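You operate a simulated robot arm through the tools that you are given. There is no shell and no other tool.

Carry out the task below with a simulated robot arm. There is one attempt and no reset: what you move stays moved.

TASK
Wind the table by hand to the job card's angle and lock it.
Fine: switch at HAND and lock bolt out to wind; bolt in after; switch ends at OFF. Where these are worked on the way, their far stop is far enough and under half their travel is too little: lock bolt.
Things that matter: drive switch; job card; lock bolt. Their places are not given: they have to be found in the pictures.

The check looks at the end state, three seconds after you hand in, the way a careful person would. Anything else that was tipped, shoved, dropped, spilled or broken makes it a failure.

THE ROBOT
A 6-joint arm with a two-finger gripper, fixed in place. Base frame: the origin is at the foot of the arm, x ahead of it, y to its left, z up. Units: m, rad, N and s.
Its first joint turns from -2.897 to 2.897 rad. Payload 3.43 kg.
Tool frame: the origin (TCP) lies between the finger pads and is the grasp point; the fingertips stand 0.02 m ahead of it; z points along the fingers, y is the line along which they close. The gripper opens to 0.19 m. The gripper's body begins 0.248 m behind the TCP.
Orientation is told as [roll, pitch, yaw] about the base's x, y, z axes, in that order, counted from this pose: with the fingers straight down and closing along the base's y, the tool's x points along the base's -x, its y along +y and its z along -z.

THE INTERFACE
- The arm moves only by the tool nudge_tool. Its argument "commands" is a list of rows, each a list of 7 numbers: the closure, from 0 (fully open) to 1 (shut), then the shift along the tool's x, y, z in units of 300 mm (1.0 is 300 mm), then the turn, a rotation vector about the tool's x, y, z in units of 120 degrees (1.0 is 120 degrees). In form: [[jaw, tx, ty, tz, rx, ry, rz], ...]. A call has 1 to 20 rows; each row is the pose to reach, as a shift and turn from the pose commanded when the call began, along the tool's axes at that moment. A call with a number of a shift or a turn outside -1 to 1 is refused whole. Rows are played at 5 a second. More than 0.05 m and 0.15 rad between two rows, or a gripper value outside its range, and nothing of the call is played. Where a pose cannot be reached the arm comes as near as it can. A force on the tool above 90 N (or 10 N above the force at the start of the call, whichever is more), or a blocked arm, ends the call early, and 0.2 s more pass. Each finger travels about 0.153 m/s and halts on what it meets, pressing with about 37 N; the grip force reading is that of the motor and also rises with nothing between the fingers. The clock runs only during rows and for 0.2 s after the last one: add rows that repeat a pose to give the fingers time. The reply holds the time, the measured pose of the TCP, the force on the tool along the base axes, the opening and the grip force, in the units named above and with some noise, with the torque about the TCP (base axes, N m) and any sound that the robot's microphone picked up.
- Cameras (640 x 400 px; columns grow to the right, rows downward): "scene" is fixed at [0.2243, -0.6494, 1.2923]; the picture's right is [-1.00, -0.05, 0.00], its down [-0.04, 0.88, -0.46] and it looks along [0.02, -0.46, -0.89] (base axes); focal length 214 px, centre (320, 200). "wrist" rides on the gripper at [0.07, -0.008, -0.288] in the tool frame; the picture's right is [0.12, 0.99, 0.00], its down [-0.96, 0.11, -0.25] and it looks along [-0.25, 0.03, 0.97] (tool axes); focal length 261 px, centre (320, 200).
- camera(camera): a new picture of that camera. The clock stands still meanwhile.
- lift_body(by): slides the trunk up (or, below 0, down) by that many m; the arm rides with it, the base frame stays. It gives what a move gives, with no picture.
- point_at(camera, pixels): for up to 12 pixels [column, row] of the newest picture of that camera ("zoom" is the newest enlarged one), the place [x, y, z] in the base frame of the surface seen there, good to about 0.002 m, but the place of the scene camera against the robot may be out by one fixed shift of up to 0.012 m in any direction. The clock stands still meanwhile.
- zoom(camera, box): a new picture of the part [left, top, right, bottom] of that camera's present view, enlarged. The clock stands still meanwhile.
- finish_job(): hands the job in; it is judged then, once.

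Leave the gripper open and the arm clear of the work at the hand-in unless told otherwise.

The tools are called after "Emit:" as a command line: name --pt "numbers of a row" for each row, then --argument value for the rest, lists and objects as JSON in quotes. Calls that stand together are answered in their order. nudge_tool: Moves the arm, as the interface text tells. Its arguments: {"type":"object","properties":{"commands":{"type":"array"}},"required":["commands"]} The other tools are called the same way: lift_body (by) slides the trunk up or down; camera (camera) takes a picture; point_at (camera, pixels) gives the place of the surface under pixels of a picture; zoom (camera, box) takes an enlarged picture of a part of a camera's view; finish_job () hands the job in.

At the start:

```text
t: 0.0
eef_pos: [0.1717, -0.8045, 1.0641]
orientation: [0.002, 0.0, 0.001]
force: [0.4, -0.3, -1.0]
wrist_torque: [-0.01, 0.01, -0.02]
finger_gap: 0.19
finger_force: 0.1
trunk travel left (down, up): [-0.2, 0.24]
```

scene: 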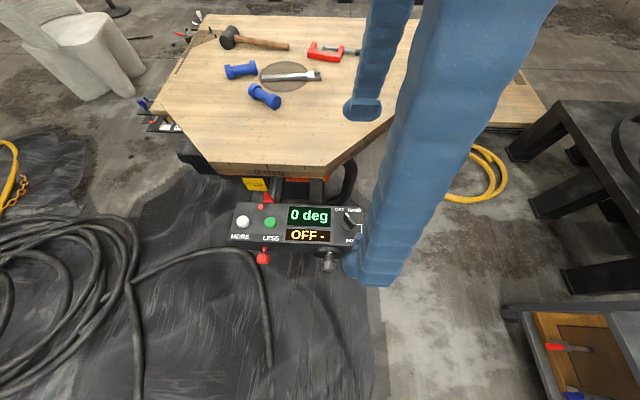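
wrist: 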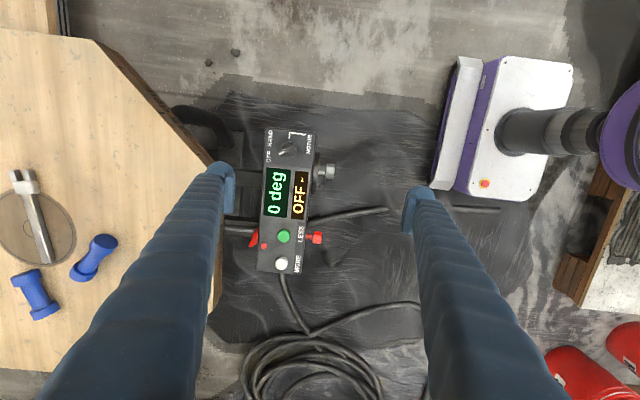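

I see a control box with a display reading "0 deg" and "OFF", green/white buttons, a rotary switch and red parts. I'll zoom in on the box in both views.

Emit:
zoom --camera "scene" --box '[220, 160, 380, 280]'

Emit:
zoom --camera "wrist" --box '[210, 110, 370, 290]'

```text
3.33 times, centred on (300, 220) of scene
```

zoom: 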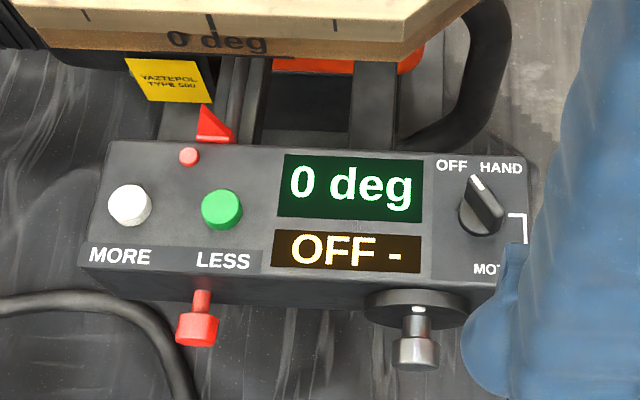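

```text
2.22 times, centred on (290, 200) of wrist
```

zoom: 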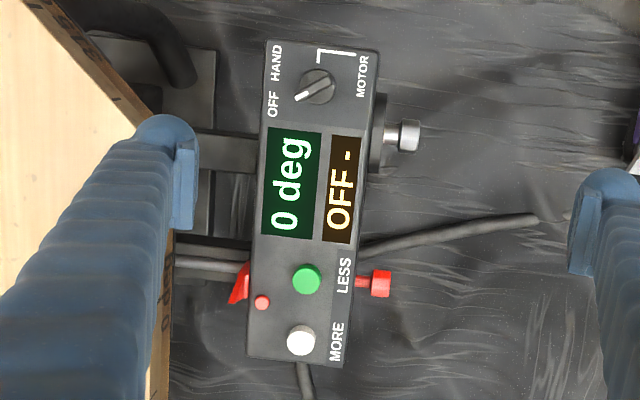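

The front has a red pull bolt and a small hand wheel with a silver handle; the knob has OFF/HAND/MOTOR. The job card isn't seen yet; I'll zoom into other parts of the views.

Emit:
zoom --camera "scene" --box '[130, 0, 350, 140]'

Emit:
zoom --camera "scene" --box '[480, 280, 640, 400]'

Emit:
zoom --camera "wrist" --box '[420, 30, 640, 200]'

Emit:
zoom --camera "wrist" --box '[460, 220, 640, 400]'

Emit:
zoom --camera "wrist" --box '[0, 0, 220, 160]'

```text
2.86 times, centred on (240, 70) of scene
```

zoom: 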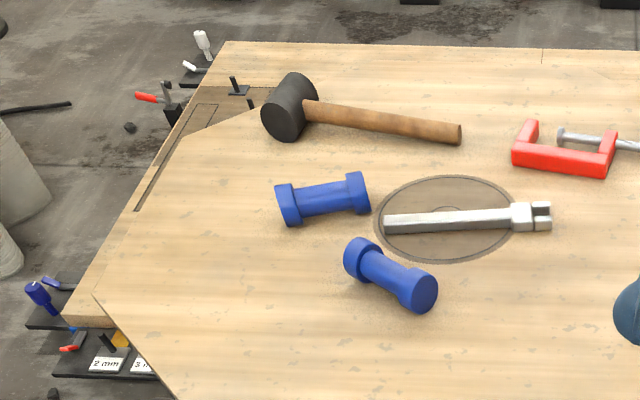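

```text
3.33 times, centred on (560, 340) of scene
```

zoom: 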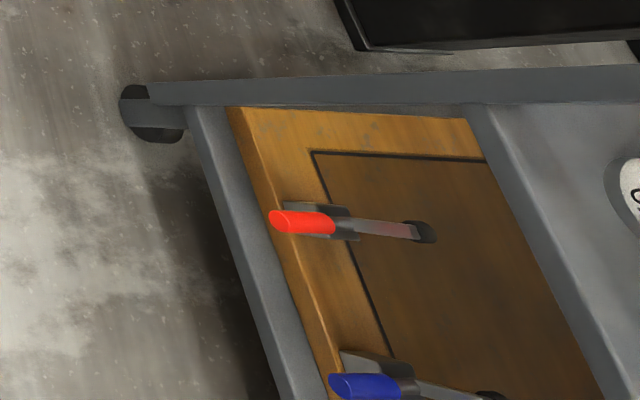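

```text
2.35 times, centred on (530, 115) of wrist
```

zoom: 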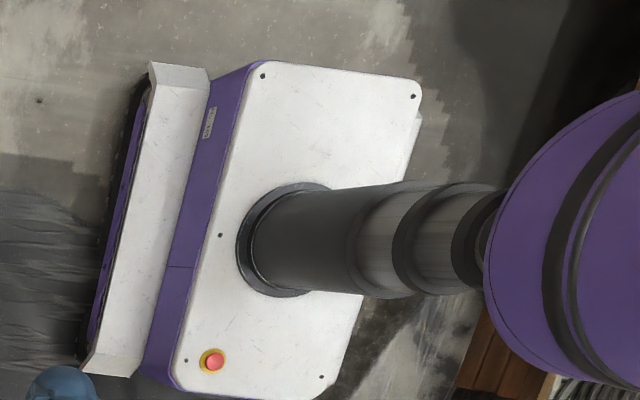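

```text
2.22 times, centred on (550, 310) of wrist
```

zoom: 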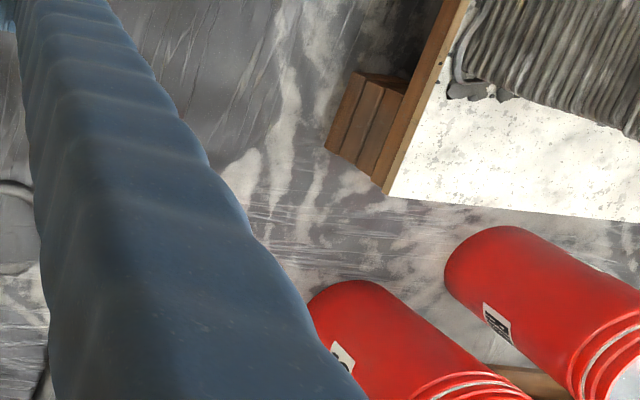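

```text
2.50 times, centred on (110, 80) of wrist
```

zoom: 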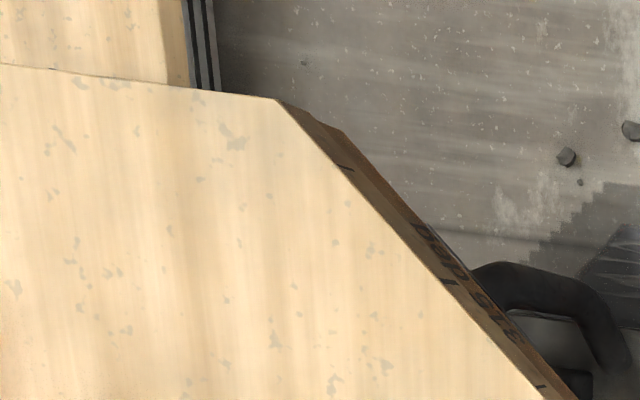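

I'll measure points: knob, display, bolt, wheel, handle, table top and floor.

Emit:
camera --camera "wrist"

Emit:
point_at --camera "wrist" --pixels '[[287, 149], [275, 193], [283, 237], [281, 264], [317, 237], [310, 237], [331, 171], [318, 172], [308, 150], [254, 240], [150, 100], [400, 100]]'

Emit:
zoom --camera "scene" --box '[220, 180, 380, 280]'

Emit:
point_at --camera "scene" --pixels '[[350, 220], [310, 215], [270, 222], [242, 222], [263, 258], [327, 265], [327, 252], [320, 100], [255, 183], [267, 207], [265, 170], [330, 130]]'

```text
taken
```

wrist: 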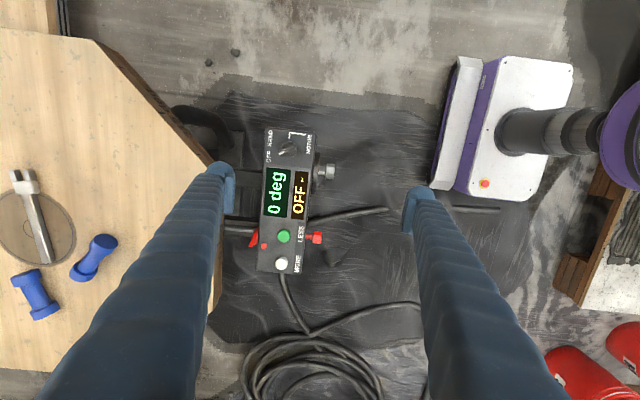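

```text
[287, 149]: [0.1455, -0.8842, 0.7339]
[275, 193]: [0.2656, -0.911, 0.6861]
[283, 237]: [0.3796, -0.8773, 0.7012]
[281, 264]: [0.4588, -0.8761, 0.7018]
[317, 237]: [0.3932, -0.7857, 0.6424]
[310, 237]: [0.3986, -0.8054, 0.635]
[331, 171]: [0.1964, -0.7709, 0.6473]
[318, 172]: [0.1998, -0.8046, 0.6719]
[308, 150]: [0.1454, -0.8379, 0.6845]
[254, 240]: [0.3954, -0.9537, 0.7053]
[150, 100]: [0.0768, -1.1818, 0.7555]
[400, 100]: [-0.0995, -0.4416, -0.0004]
```

```text
4.00 times, centred on (300, 230) of scene
```

zoom: 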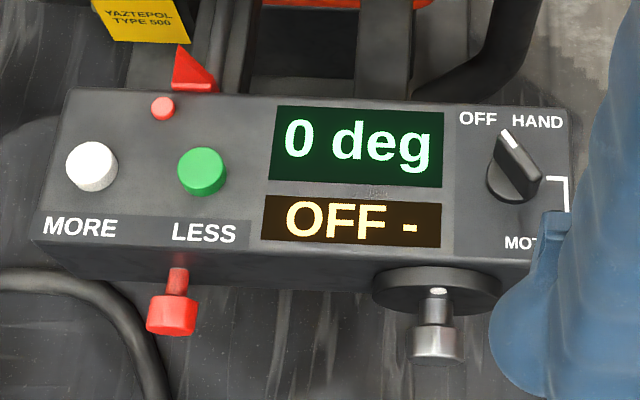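

```text
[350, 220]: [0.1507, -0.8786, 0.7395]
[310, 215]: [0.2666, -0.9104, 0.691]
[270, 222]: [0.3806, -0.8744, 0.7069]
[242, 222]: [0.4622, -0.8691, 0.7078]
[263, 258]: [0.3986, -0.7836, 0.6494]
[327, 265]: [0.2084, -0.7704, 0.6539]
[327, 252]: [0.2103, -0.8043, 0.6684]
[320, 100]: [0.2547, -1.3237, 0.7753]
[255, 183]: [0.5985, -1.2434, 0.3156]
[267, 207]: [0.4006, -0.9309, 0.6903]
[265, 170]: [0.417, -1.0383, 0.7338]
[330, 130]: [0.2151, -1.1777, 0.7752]
```

The box's front faces +y with the bolt knob near (0.393, -0.785, 0.642) and handle near (0.197, -0.77, 0.647). I need a front view and the job card, so I'll move back and down while tilting the tool 60° to look at the front.

Emit:
nudge_tool --pt "0 -0.027 0.067 0.06 0.05 0 0" --pt "0 -0.053 0.133 0.12 0.1 0 0" --pt "0 -0.08 0.2 0.18 0.15 0 0" --pt "0 -0.107 0.267 0.24 0.2 0 0" --pt "0 -0.133 0.333 0.3 0.25 0 0" --pt "0 -0.16 0.4 0.36 0.3 0 0" --pt "0 -0.187 0.467 0.42 0.35 0 0" --pt "0 -0.213 0.533 0.48 0.4 0 0" --pt "0 -0.24 0.6 0.54 0.45 0 0" --pt "0 -0.267 0.667 0.6 0.5 0 0"

Emit:
camera --camera "wrist"

Emit:
camera --camera "scene"

```text
t: 2.2
eef_pos: [0.2814, -0.6316, 0.8669]
orientation: [-1.046, 0.055, 0.03]
force: [0.8, 0.0, 0.4]
wrist_torque: [-0.04, -0.14, -0.34]
finger_gap: 0.1897
finger_force: 0.1
out of reach, approached as far as the arm can: row 5, 6, 9, 10
trunk travel left (down, up): [-0.2, 0.24]
```

```text
taken
```

wrist: 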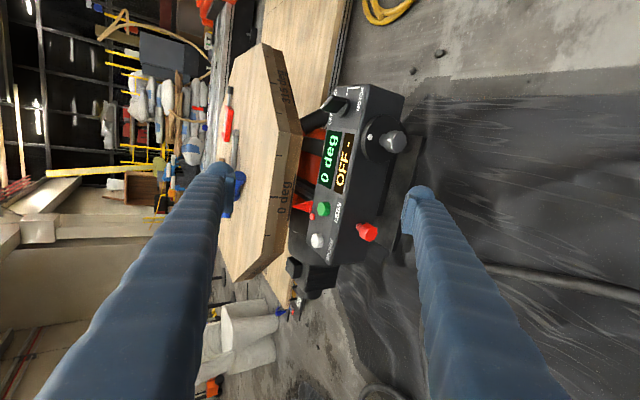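

```text
taken
```

scene: 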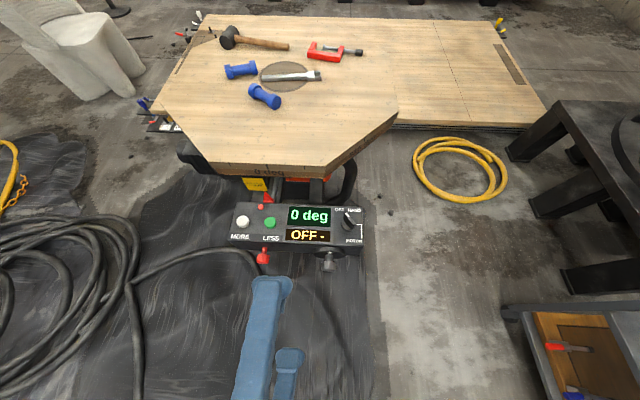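

Now I have a tilted front view. I'll zoom on the box and on the surroundings for the card.

Emit:
zoom --camera "wrist" --box '[270, 70, 430, 310]'

Emit:
zoom --camera "wrist" --box '[200, 30, 340, 150]'

Emit:
zoom --camera "wrist" --box '[60, 0, 240, 180]'

Emit:
zoom --camera "scene" --box '[480, 80, 640, 300]'

Emit:
zoom --camera "scene" --box '[120, 80, 400, 280]'

```text
1.67 times, centred on (350, 190) of wrist
```

zoom: 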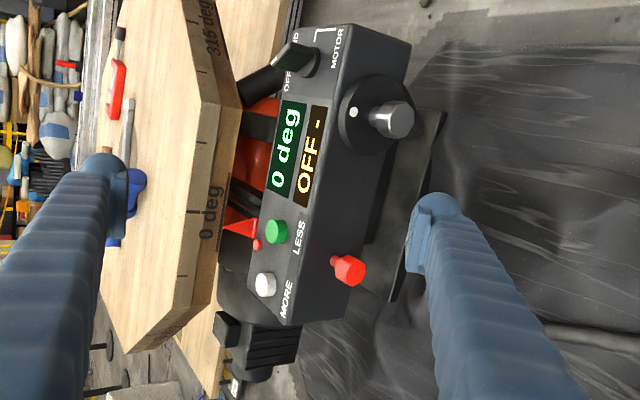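

```text
3.33 times, centred on (270, 90) of wrist
```

zoom: 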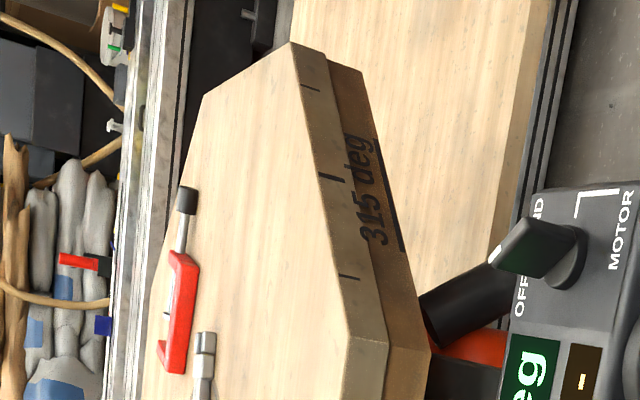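

```text
2.22 times, centred on (150, 90) of wrist
```

zoom: 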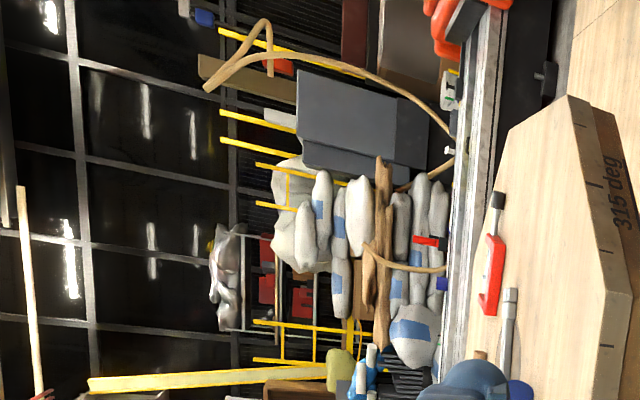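

```text
1.82 times, centred on (560, 190) of scene
```

zoom: 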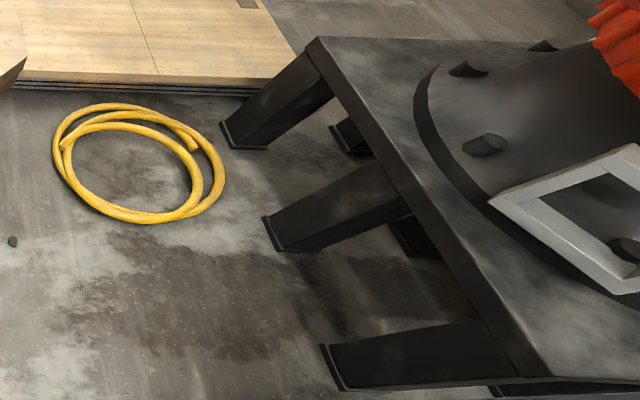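

```text
2.00 times, centred on (260, 180) of scene
```

zoom: 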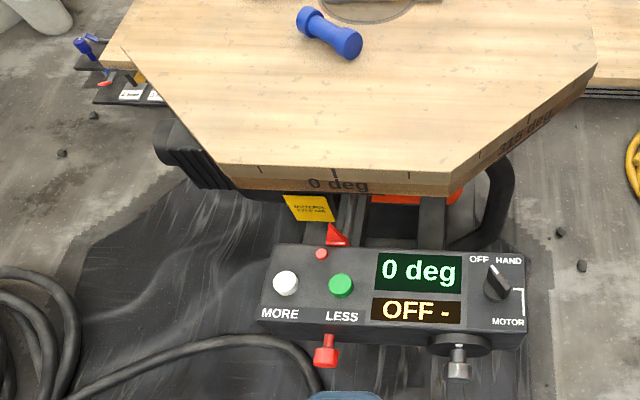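

The card isn't visible yet. I'll zoom in on the lower part of the wrist picture and the left wall for cards.

Emit:
zoom --camera "wrist" --box '[190, 230, 350, 400]'

Emit:
zoom --camera "wrist" --box '[0, 170, 200, 400]'

Emit:
zoom --camera "wrist" --box '[380, 0, 640, 200]'

Emit:
zoom --camera "scene" --box '[0, 0, 200, 140]'

Emit:
zoom --camera "scene" --box '[0, 200, 240, 400]'

Emit:
zoom --camera "scene" --box '[380, 0, 640, 130]'

```text
2.35 times, centred on (270, 315) of wrist
```

zoom: 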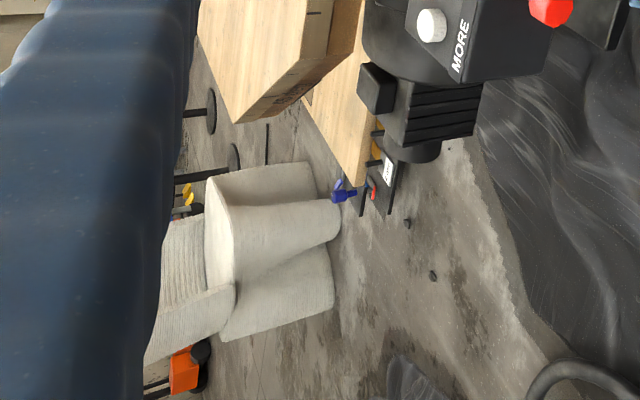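

```text
1.74 times, centred on (100, 285) of wrist
```

zoom: 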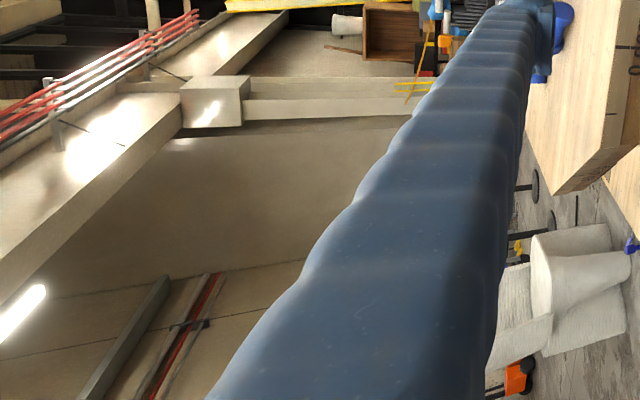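

```text
2.00 times, centred on (510, 100) of wrist
```

zoom: 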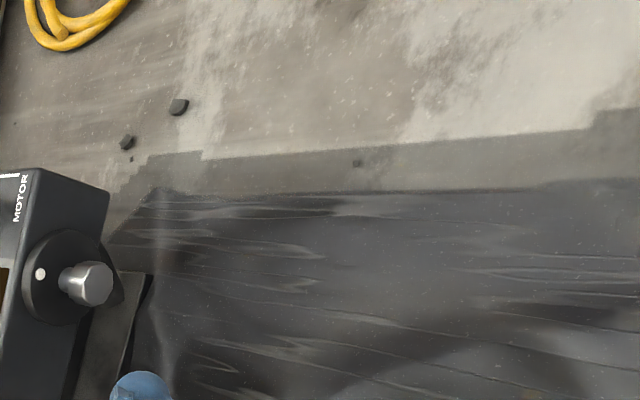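

```text
2.86 times, centred on (100, 70) of scene
```

zoom: 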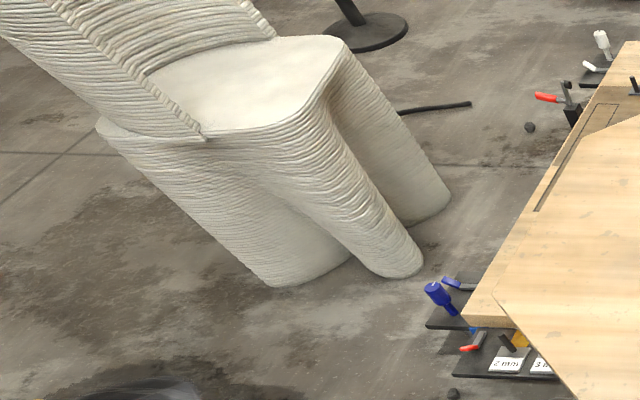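

```text
2.00 times, centred on (120, 300) of scene
```

zoom: 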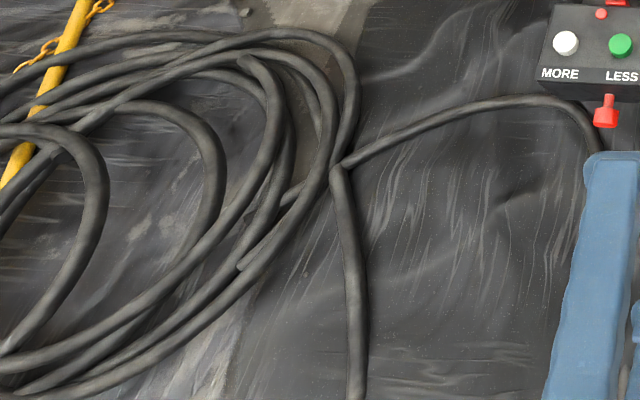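

```text
2.46 times, centred on (510, 65) of scene
```

zoom: 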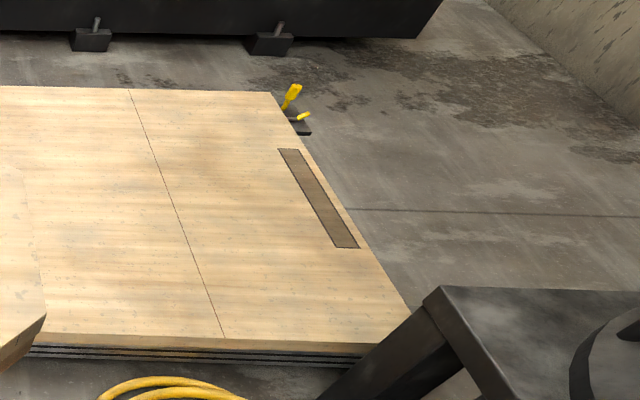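

No card in these views. I'll pan around: move left (+x) and turn the camera to look back towards the box's left end.

Emit:
nudge_tool --pt "0 -0.0709 -0.0225 -0.0275 0 0.0451 0.026" --pt "0 -0.1418 -0.045 -0.055 0 0.0902 0.052" --pt "0 -0.2127 -0.0675 -0.0825 0 0.1353 0.078" --pt "0 -0.2836 -0.09 -0.11 0 0.1804 0.104" --pt "0 -0.3545 -0.1125 -0.1375 0 0.2255 0.13" --pt "0 -0.4254 -0.135 -0.165 0 0.2706 0.156" --pt "0 -0.4963 -0.1575 -0.1925 0 0.3157 0.182" --pt "0 -0.5672 -0.18 -0.22 0 0.3608 0.208"

Emit:
camera --camera "wrist"

Emit:
camera --camera "scene"

```text
t: 4.0
eef_pos: [0.4497, -0.6009, 0.9477]
orientation: [-1.047, 0.004, -0.876]
force: [0.9, 0.0, 1.2]
wrist_torque: [0.02, 0.01, 0.03]
finger_gap: 0.19
finger_force: 0.0
trunk travel left (down, up): [-0.2, 0.24]
```

```text
taken
```

wrist: 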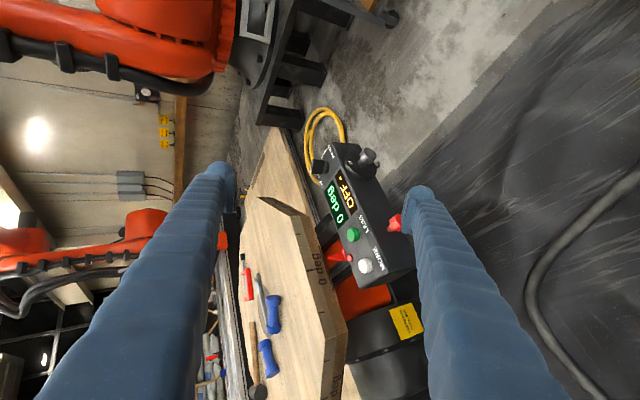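

```text
taken
```

scene: 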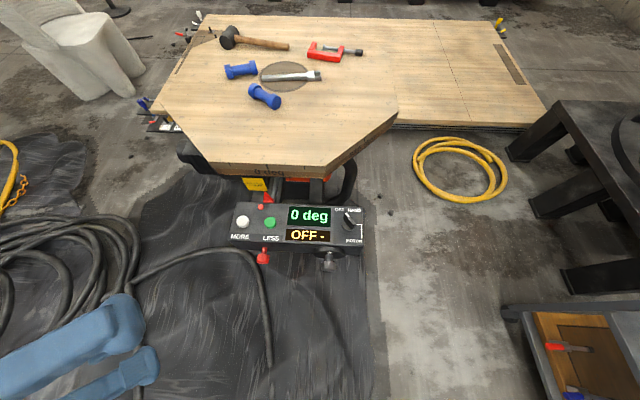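

I'll zoom in on the box's left end, and on the table's left rim.

Emit:
zoom --camera "wrist" --box '[300, 130, 430, 300]'

Emit:
zoom --camera "wrist" --box '[230, 220, 450, 400]'

Emit:
zoom --camera "wrist" --box '[100, 60, 260, 200]'

```text
2.35 times, centred on (365, 215) of wrist
```

zoom: 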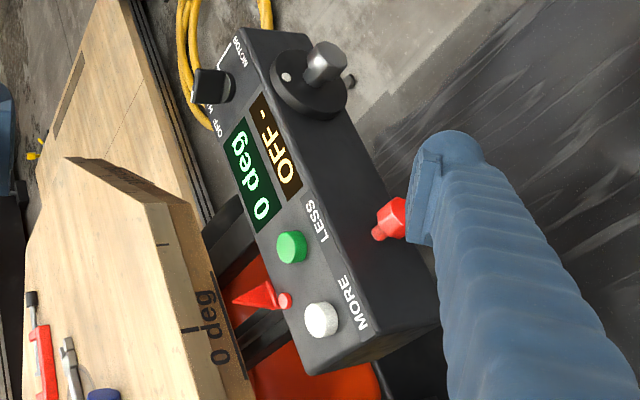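

```text
2.22 times, centred on (340, 310) of wrist
```

zoom: 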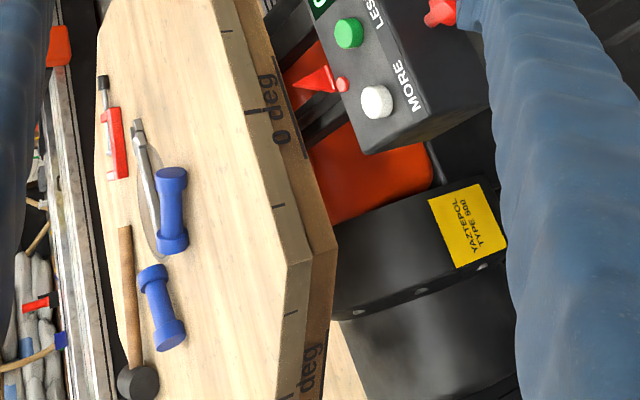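

```text
2.86 times, centred on (180, 130) of wrist
```

zoom: 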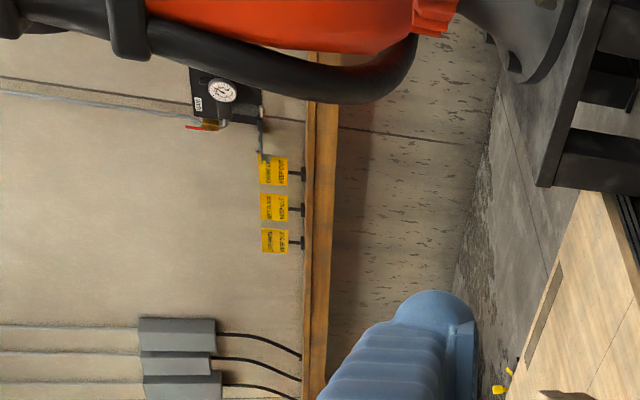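

Nothing at the left end but the nameplate. Next I swing to the other side (-x) to look at the right end.

Emit:
nudge_tool --pt "0 0.0704 -0.0389 0.0529 0 -0.0516 -0.0298" --pt "0 0.1408 -0.0778 0.1058 0 -0.1032 -0.0596" --pt "0 0.2112 -0.1167 0.1587 0 -0.1548 -0.0894" --pt "0 0.2816 -0.1556 0.2116 0 -0.2064 -0.1192" --pt "0 0.352 -0.1945 0.2645 0 -0.258 -0.149" --pt "0 0.4224 -0.2334 0.3174 0 -0.3096 -0.1788" --pt "0 0.4928 -0.2723 0.3703 0 -0.3612 -0.2086" --pt "0 0.5632 -0.3112 0.4232 0 -0.4128 -0.2384" --pt "0 0.6336 -0.3501 0.4761 0 -0.4644 -0.2682" --pt "0 0.704 -0.389 0.529 0 -0.516 -0.298" --pt "0 0.7744 -0.4279 0.5819 0 -0.5676 -0.3278" --pt "0 0.8448 -0.4668 0.6348 0 -0.6192 -0.3576" --pt "0 0.9152 -0.5057 0.6877 0 -0.6708 -0.3874" --pt "0 0.9856 -0.5446 0.7406 0 -0.7224 -0.4172"

Emit:
camera --camera "wrist"

Emit:
camera --camera "scene"

```text
t: 7.0
eef_pos: [0.3116, -0.5895, 1.1367]
orientation: [-0.828, 0.223, 0.565]
force: [-0.3, 3.0, 0.4]
wrist_torque: [-0.16, -0.08, 0.0]
finger_gap: 0.1901
finger_force: 0.1
out of reach, approached as far as the arm can: row 6, 7, 8, 9, 10, 11, 12, 13, 14
trunk travel left (down, up): [-0.2, 0.24]
```

```text
taken
```

wrist: 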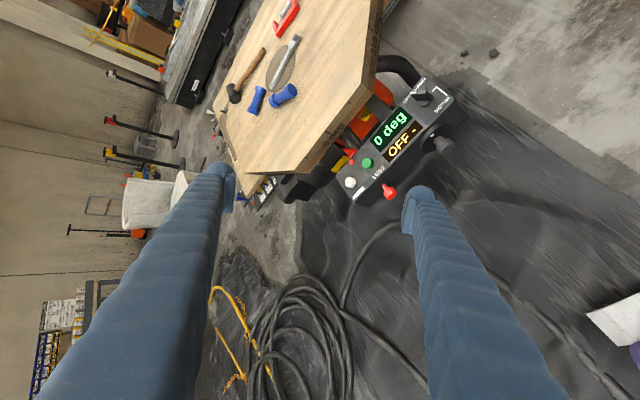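

```text
taken
```

scene: 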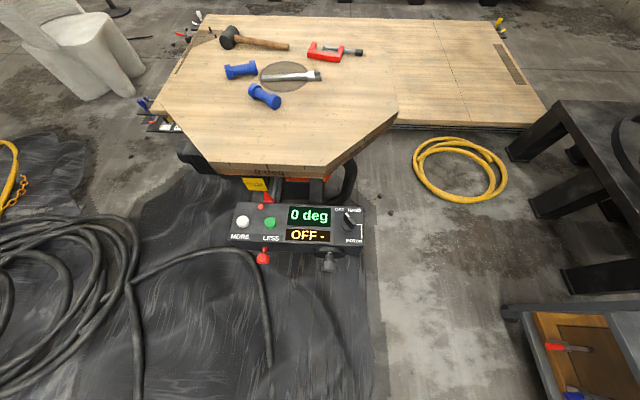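

I'll zoom in on parts of this new view to look for a card.

Emit:
zoom --camera "wrist" --box '[200, 0, 470, 210]'

Emit:
zoom --camera "wrist" --box '[0, 0, 220, 260]'

Emit:
zoom --camera "wrist" --box '[0, 240, 240, 400]'

Emit:
zoom --camera "wrist" --box '[440, 220, 640, 400]'

```text
1.90 times, centred on (335, 105) of wrist
```

zoom: 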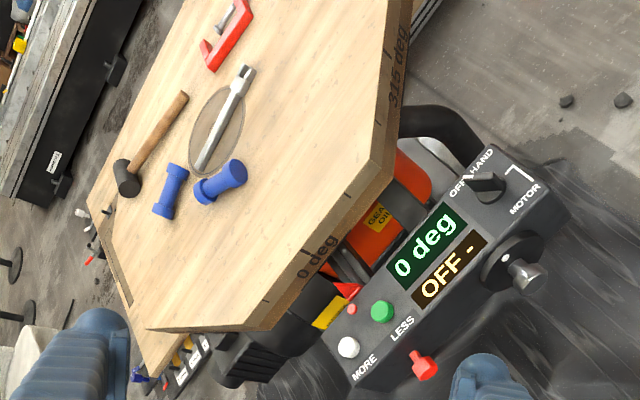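

```text
1.54 times, centred on (110, 130) of wrist
```

zoom: 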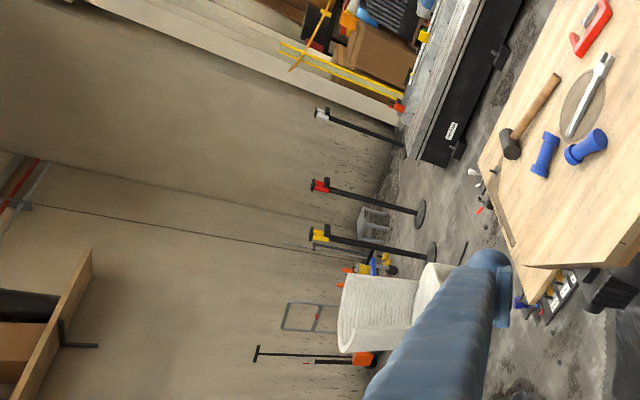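

```text
2.50 times, centred on (120, 320) of wrist
```

zoom: 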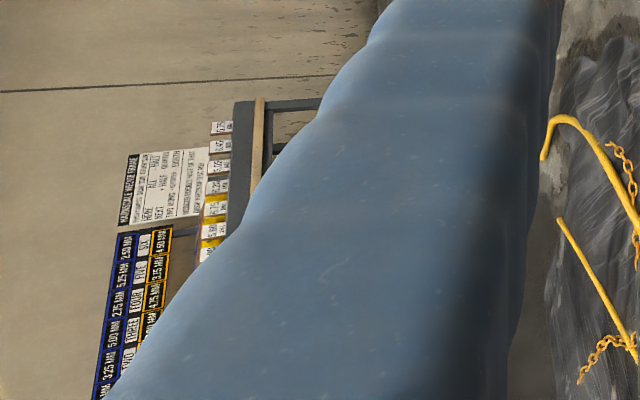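

```text
2.22 times, centred on (540, 310) of wrist
```

zoom: 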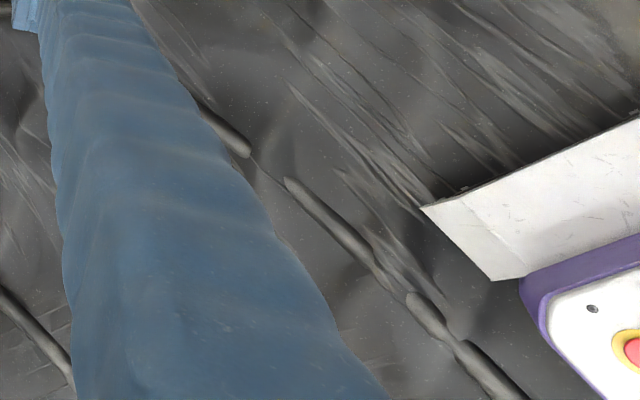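

No card yet. I'll swing around to look at the +x side of the robot.

Emit:
nudge_tool --pt "0 -0.1076 -0.0319 -0.0014 0.0115 -0.0375 -0.0344" --pt "0 -0.2152 -0.0638 -0.0028 0.023 -0.075 -0.0688" --pt "0 -0.3228 -0.0957 -0.0042 0.0345 -0.1125 -0.1032" --pt "0 -0.4304 -0.1276 -0.0056 0.046 -0.15 -0.1376" --pt "0 -0.538 -0.1595 -0.007 0.0575 -0.1875 -0.172" --pt "0 -0.6456 -0.1914 -0.0084 0.069 -0.225 -0.2064" --pt "0 -0.7532 -0.2233 -0.0098 0.0805 -0.2625 -0.2408" --pt "0 -0.8608 -0.2552 -0.0112 0.092 -0.3 -0.2752"

Emit:
camera --camera "wrist"

```text
t: 8.8
eef_pos: [0.6077, -0.4298, 1.1762]
orientation: [-0.722, 0.317, 1.245]
force: [1.6, -0.5, -0.7]
wrist_torque: [-0.08, 0.06, -0.08]
finger_gap: 0.1902
finger_force: 0.1
out of reach, approached as far as the arm can: row 1, 2, 3, 4, 5, 6, 7, 8
trunk travel left (down, up): [-0.2, 0.24]
```

```text
taken
```

wrist: 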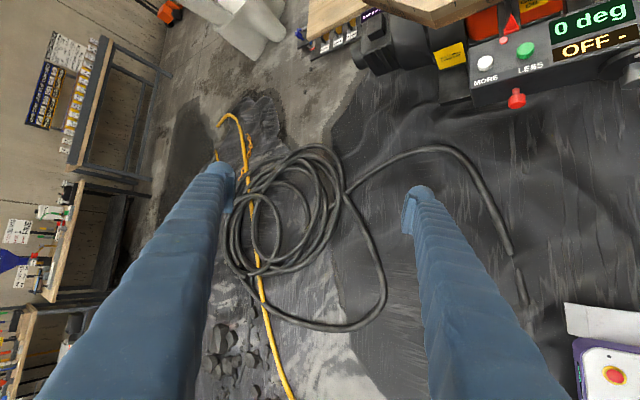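

There are sheets on the wall and shelves at left. I'll zoom in on those.

Emit:
zoom --camera "wrist" --box '[0, 20, 120, 180]'

Emit:
zoom --camera "wrist" --box '[0, 170, 120, 400]'

Emit:
zoom --camera "wrist" --box '[280, 0, 640, 140]'

```text
2.50 times, centred on (60, 100) of wrist
```

zoom: 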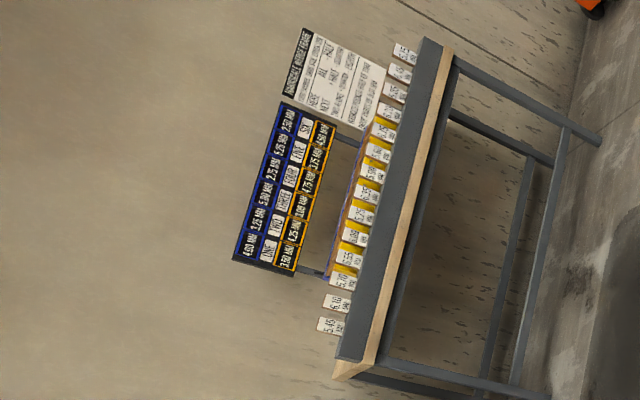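

```text
1.74 times, centred on (60, 285) of wrist
```

zoom: 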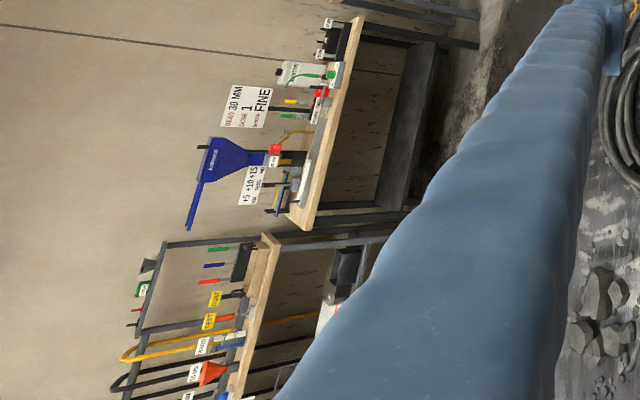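

```text
1.78 times, centred on (460, 70) of wrist
```

zoom: 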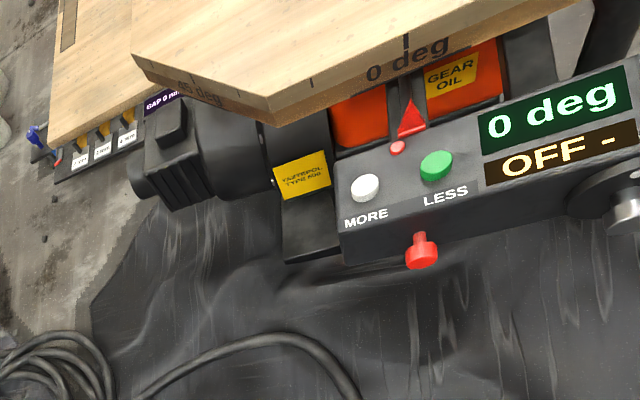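

These sheets belong to other stations. I'll swing back towards the front, then look to the -x side.

Emit:
nudge_tool --pt "0 0.0803 0.0488 -0.0079 -0.0185 0.0373 0.0424" --pt "0 0.1606 0.0976 -0.0158 -0.037 0.0746 0.0848" --pt "0 0.2409 0.1464 -0.0237 -0.0555 0.1119 0.1272" --pt "0 0.3212 0.1952 -0.0316 -0.074 0.1492 0.1696" --pt "0 0.4015 0.244 -0.0395 -0.0925 0.1865 0.212" --pt "0 0.4818 0.2928 -0.0474 -0.111 0.2238 0.2544" --pt "0 0.5621 0.3416 -0.0553 -0.1295 0.2611 0.2968" --pt "0 0.6424 0.3904 -0.0632 -0.148 0.2984 0.3392" --pt "0 0.7227 0.4392 -0.0711 -0.1665 0.3357 0.3816" --pt "0 0.803 0.488 -0.079 -0.185 0.373 0.424"

Emit:
camera --camera "wrist"

```text
t: 11.0
eef_pos: [0.4043, -0.6281, 1.1747]
orientation: [-0.721, 0.318, -0.002]
force: [-0.5, -0.4, -0.3]
wrist_torque: [-0.02, 0.03, 0.01]
finger_gap: 0.19
finger_force: 0.0
trunk travel left (down, up): [-0.2, 0.24]
```

```text
taken
```

wrist: 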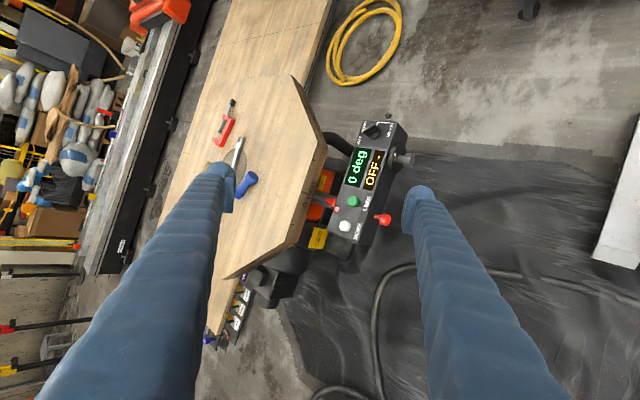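

Next, shift to -x and turn to look further right.

Emit:
nudge_tool --pt "0 0.111 -0.007 0.055 -0.013 0.0261 0.0298" --pt "0 0.222 -0.014 0.11 -0.026 0.0522 0.0596" --pt "0 0.333 -0.021 0.165 -0.039 0.0783 0.0894" --pt "0 0.444 -0.028 0.22 -0.052 0.1044 0.1192" --pt "0 0.555 -0.035 0.275 -0.065 0.1305 0.149" --pt "0 0.666 -0.042 0.33 -0.078 0.1566 0.1788" --pt "0 0.777 -0.049 0.385 -0.091 0.1827 0.2086" --pt "0 0.888 -0.056 0.44 -0.104 0.2088 0.2384"

Emit:
camera --camera "wrist"

```text
t: 12.8
eef_pos: [0.122, -0.7272, 1.175]
orientation: [-0.722, 0.314, -0.702]
force: [-0.4, -1.2, -0.3]
wrist_torque: [0.03, -0.04, 0.01]
finger_gap: 0.1899
finger_force: 0.0
trunk travel left (down, up): [-0.2, 0.24]
```

```text
taken
```

wrist: 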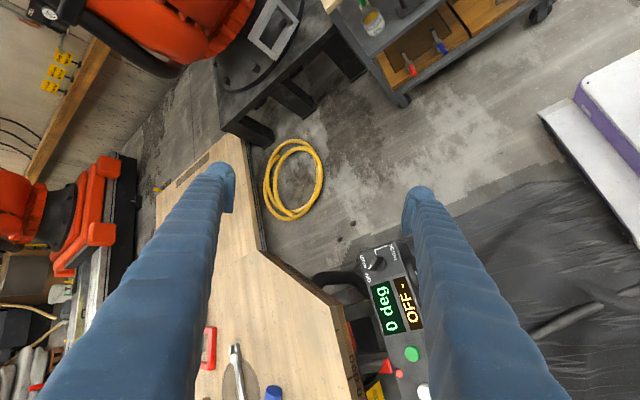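

I'll zoom in on the cart and on the box's right end.

Emit:
zoom --camera "wrist" --box '[310, 0, 570, 130]'

Emit:
zoom --camera "wrist" --box '[320, 230, 450, 400]'

Emit:
zoom --camera "wrist" --box '[0, 0, 200, 140]'

```text
2.46 times, centred on (440, 65) of wrist
```

zoom: 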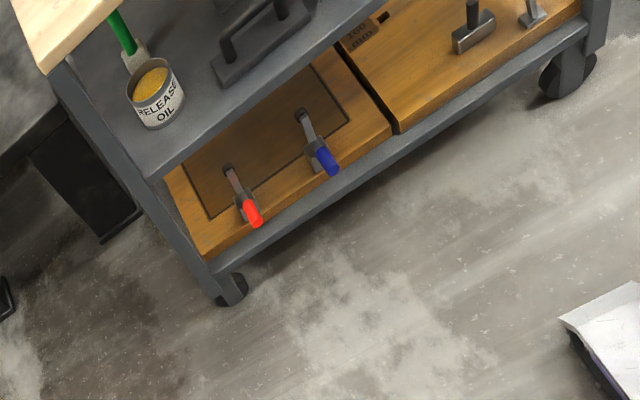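

```text
2.35 times, centred on (385, 315) of wrist
```

zoom: 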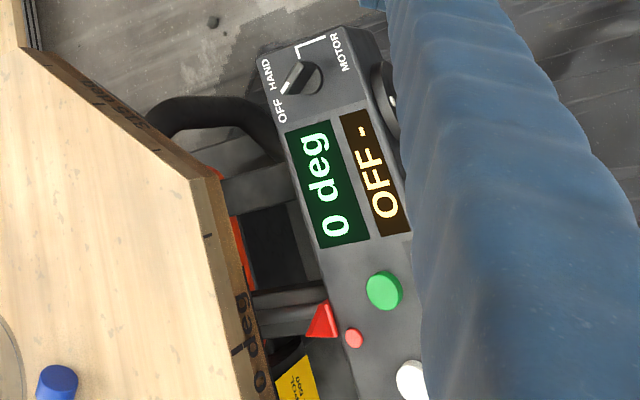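

```text
2.86 times, centred on (100, 70) of wrist
```

zoom: 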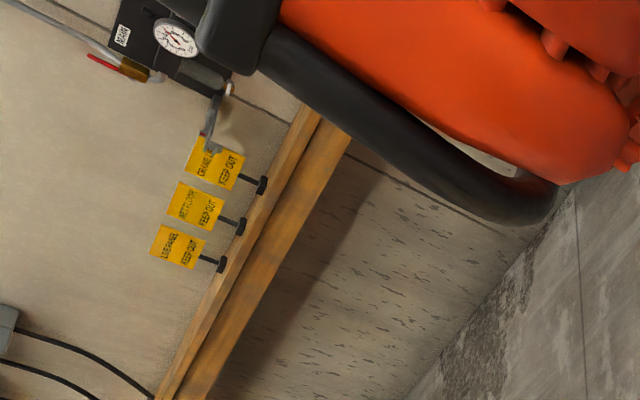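

Still no card. I'll sweep the arm around the base in 28° arcs, looking outward, to view the remaining directions.

Emit:
nudge_tool --pt "0 0.1146 -0.0409 0.0863 -0.0091 0.0183 0.0208" --pt "0 0.2292 -0.0818 0.1726 -0.0182 0.0366 0.0416" --pt "0 0.3438 -0.1227 0.2589 -0.0273 0.0549 0.0624" --pt "0 0.4584 -0.1636 0.3452 -0.0364 0.0732 0.0832" --pt "0 0.573 -0.2045 0.4315 -0.0455 0.0915 0.104" --pt "0 0.6876 -0.2454 0.5178 -0.0546 0.1098 0.1248" --pt "0 0.8022 -0.2863 0.6041 -0.0637 0.1281 0.1456" --pt "0 0.9168 -0.3272 0.6904 -0.0728 0.1464 0.1664"

Emit:
nudge_tool --pt "0 0.1146 -0.0409 0.0863 -0.0091 0.0183 0.0208" --pt "0 0.2292 -0.0818 0.1726 -0.0182 0.0366 0.0416" --pt "0 0.3438 -0.1227 0.2589 -0.0273 0.0549 0.0624" --pt "0 0.4584 -0.1636 0.3452 -0.0364 0.0732 0.0832" --pt "0 0.573 -0.2045 0.4315 -0.0455 0.0915 0.104" --pt "0 0.6876 -0.2454 0.5178 -0.0546 0.1098 0.1248" --pt "0 0.8022 -0.2863 0.6041 -0.0637 0.1281 0.1456" --pt "0 0.9168 -0.3272 0.6904 -0.0728 0.1464 0.1664"

Emit:
camera --camera "wrist"

Emit:
camera --camera "scene"

```text
t: 14.6
eef_pos: [-0.2338, -0.7009, 1.1759]
orientation: [-0.72, 0.314, -1.19]
force: [-0.5, 0.9, 0.3]
wrist_torque: [0.0, -0.07, 0.04]
finger_gap: 0.1902
finger_force: 0.1
trunk travel left (down, up): [-0.2, 0.24]
```

```text
t: 16.4
eef_pos: [-0.5387, -0.5131, 1.1755]
orientation: [-0.718, 0.317, -1.678]
force: [-0.6, -0.2, -0.3]
wrist_torque: [-0.01, -0.05, 0.0]
finger_gap: 0.19
finger_force: 0.1
trunk travel left (down, up): [-0.2, 0.24]
```

```text
taken
```

wrist: 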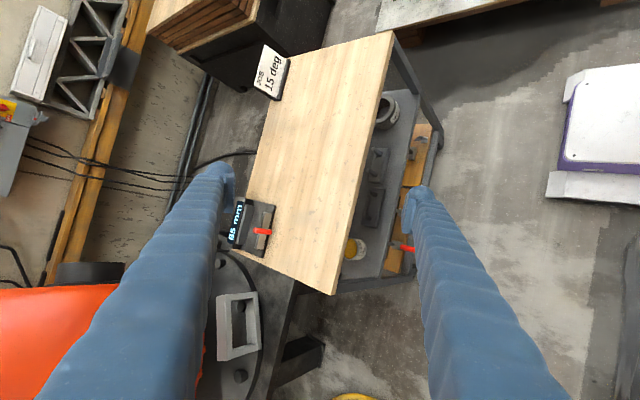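

```text
taken
```

scene: 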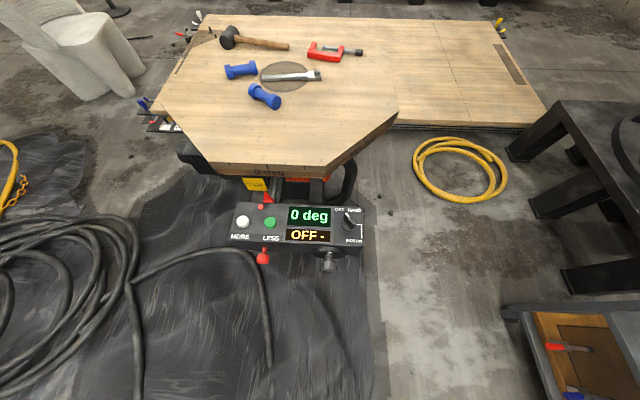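

Found it: a job card on the cart at (268, 70). I'll zoom in to read it.

Emit:
zoom --camera "wrist" --box '[240, 35, 310, 110]'

Emit:
zoom --camera "wrist" --box '[220, 190, 300, 270]'

Emit:
zoom --camera "scene" --box '[230, 150, 380, 290]'

Emit:
point_at --camera "scene" --pixels '[[327, 266], [327, 250], [314, 250], [339, 250], [327, 259], [349, 213], [354, 226], [350, 238], [263, 250], [263, 258], [345, 240], [290, 250]]'

```text
5.33 times, centred on (275, 72) of wrist
```

zoom: 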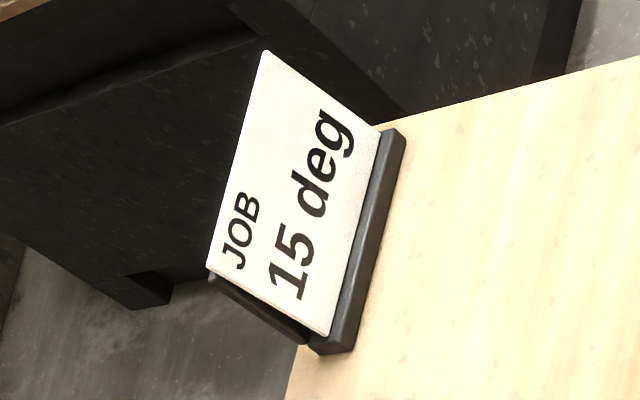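

```text
5.00 times, centred on (260, 230) of wrist
```

zoom: 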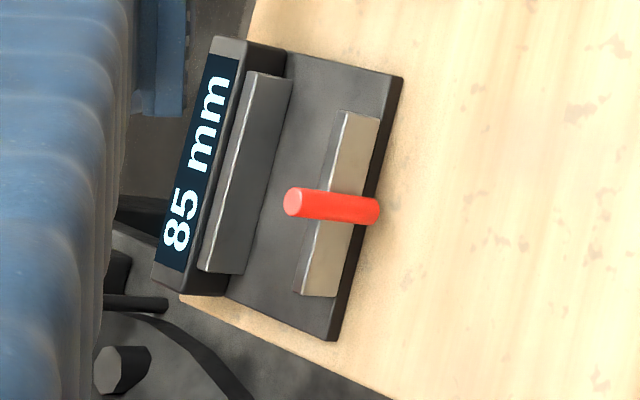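

```text
2.86 times, centred on (305, 220) of scene
```

zoom: 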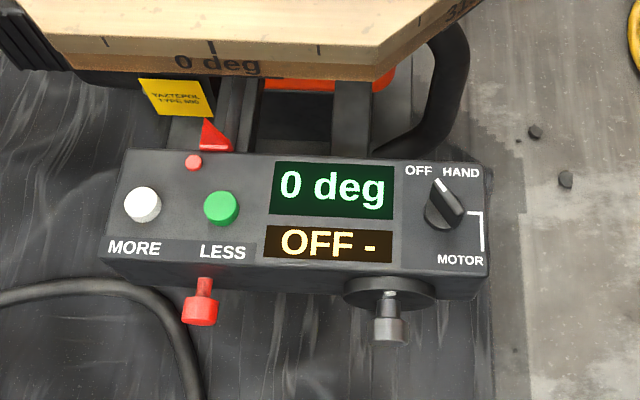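

```text
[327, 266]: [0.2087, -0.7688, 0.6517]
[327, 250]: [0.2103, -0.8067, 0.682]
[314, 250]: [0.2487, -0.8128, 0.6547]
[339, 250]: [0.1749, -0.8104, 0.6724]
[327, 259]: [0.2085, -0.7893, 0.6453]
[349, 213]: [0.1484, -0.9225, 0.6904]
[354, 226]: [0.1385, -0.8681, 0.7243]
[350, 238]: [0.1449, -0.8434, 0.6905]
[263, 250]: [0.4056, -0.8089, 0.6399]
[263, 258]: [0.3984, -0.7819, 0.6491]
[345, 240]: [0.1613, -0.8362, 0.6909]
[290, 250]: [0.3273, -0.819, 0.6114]
```

The job card reads "JOB 15 deg". Now I sweep back to the box.

Emit:
nudge_tool --pt "0 -0.063 0.086 -0.1034 0.0091 -0.0183 -0.0208" --pt "0 -0.126 0.172 -0.2068 0.0182 -0.0366 -0.0416" --pt "0 -0.189 0.258 -0.3102 0.0273 -0.0549 -0.0624" --pt "0 -0.252 0.344 -0.4136 0.0364 -0.0732 -0.0832" --pt "0 -0.315 0.43 -0.517 0.0455 -0.0915 -0.104" --pt "0 -0.378 0.516 -0.6204 0.0546 -0.1098 -0.1248" --pt "0 -0.441 0.602 -0.7238 0.0637 -0.1281 -0.1456" --pt "0 -0.504 0.688 -0.8272 0.0728 -0.1464 -0.1664"

Emit:
nudge_tool --pt "0 -0.063 0.086 -0.1034 0.0091 -0.0183 -0.0208" --pt "0 -0.126 0.172 -0.2068 0.0182 -0.0366 -0.0416" --pt "0 -0.189 0.258 -0.3102 0.0273 -0.0549 -0.0624" --pt "0 -0.252 0.344 -0.4136 0.0364 -0.0732 -0.0832" --pt "0 -0.315 0.43 -0.517 0.0455 -0.0915 -0.104" --pt "0 -0.378 0.516 -0.6204 0.0546 -0.1098 -0.1248" --pt "0 -0.441 0.602 -0.7238 0.0637 -0.1281 -0.1456" --pt "0 -0.504 0.688 -0.8272 0.0728 -0.1464 -0.1664"

```text
t: 18.2
eef_pos: [-0.2351, -0.7051, 1.1747]
orientation: [-0.717, 0.316, -1.188]
force: [1.0, -0.6, -0.4]
wrist_torque: [-0.01, 0.06, -0.02]
finger_gap: 0.1896
finger_force: 0.1
trunk travel left (down, up): [-0.2, 0.24]
```

```text
t: 20.0
eef_pos: [0.1203, -0.7324, 1.175]
orientation: [-0.721, 0.314, -0.7]
force: [-0.2, 0.0, -0.1]
wrist_torque: [-0.02, 0.06, -0.02]
finger_gap: 0.1902
finger_force: 0.1
trunk travel left (down, up): [-0.2, 0.24]
```

Now go to tool-down with fingers closing along base x, above the bolt at about (0.39, -0.72, 1.0).

Emit:
nudge_tool --pt "0 -0.0818 0.068 -0.014 -0.0386 0.0013 0.045" --pt "0 -0.1636 0.136 -0.028 -0.0771 0.0026 0.0899" --pt "0 -0.2454 0.204 -0.042 -0.1157 0.0039 0.1349" --pt "0 -0.3272 0.272 -0.056 -0.1542 0.0052 0.1799" --pt "0 -0.409 0.34 -0.07 -0.1928 0.0065 0.2249" --pt "0 -0.4908 0.408 -0.084 -0.2313 0.0078 0.2698" --pt "0 -0.5726 0.476 -0.098 -0.2699 0.0091 0.3148" --pt "0 -0.6544 0.544 -0.112 -0.3084 0.0104 0.3598" --pt "0 -0.7362 0.612 -0.126 -0.347 0.0117 0.4047" --pt "0 -0.818 0.68 -0.14 -0.3855 0.013 0.4497"

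Emit:
camera --camera "wrist"

```text
t: 22.2
eef_pos: [0.3919, -0.7263, 1.0007]
orientation: [0.003, -0.002, -1.575]
force: [0.9, 0.5, 0.4]
wrist_torque: [0.0, -0.01, 0.01]
finger_gap: 0.1901
finger_force: 0.1
trunk travel left (down, up): [-0.2, 0.24]
```

```text
taken
```

wrist: 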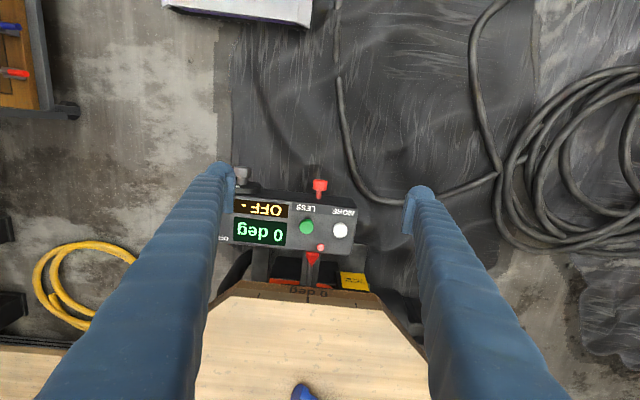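

Tool-down works. I'll zoom in on the bolt area and measure it.

Emit:
zoom --camera "wrist" --box '[220, 160, 380, 270]'

Emit:
point_at --camera "wrist" --pixels '[[319, 180], [319, 186], [319, 190], [319, 197], [313, 184], [326, 184], [309, 225], [340, 229], [241, 172], [250, 186], [262, 212], [340, 205]]'

```text
3.64 times, centred on (300, 215) of wrist
```

zoom: 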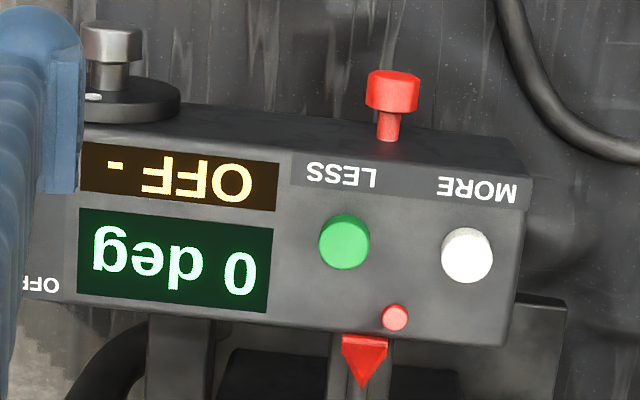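

```text
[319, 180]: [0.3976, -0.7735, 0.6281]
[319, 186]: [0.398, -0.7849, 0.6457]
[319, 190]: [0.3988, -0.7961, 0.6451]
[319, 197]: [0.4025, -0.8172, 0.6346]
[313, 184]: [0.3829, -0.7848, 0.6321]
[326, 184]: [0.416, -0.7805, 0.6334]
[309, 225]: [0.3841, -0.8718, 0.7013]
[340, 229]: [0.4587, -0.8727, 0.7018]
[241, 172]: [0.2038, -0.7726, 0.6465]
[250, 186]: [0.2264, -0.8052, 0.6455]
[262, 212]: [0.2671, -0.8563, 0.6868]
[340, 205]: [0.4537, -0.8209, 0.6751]
```

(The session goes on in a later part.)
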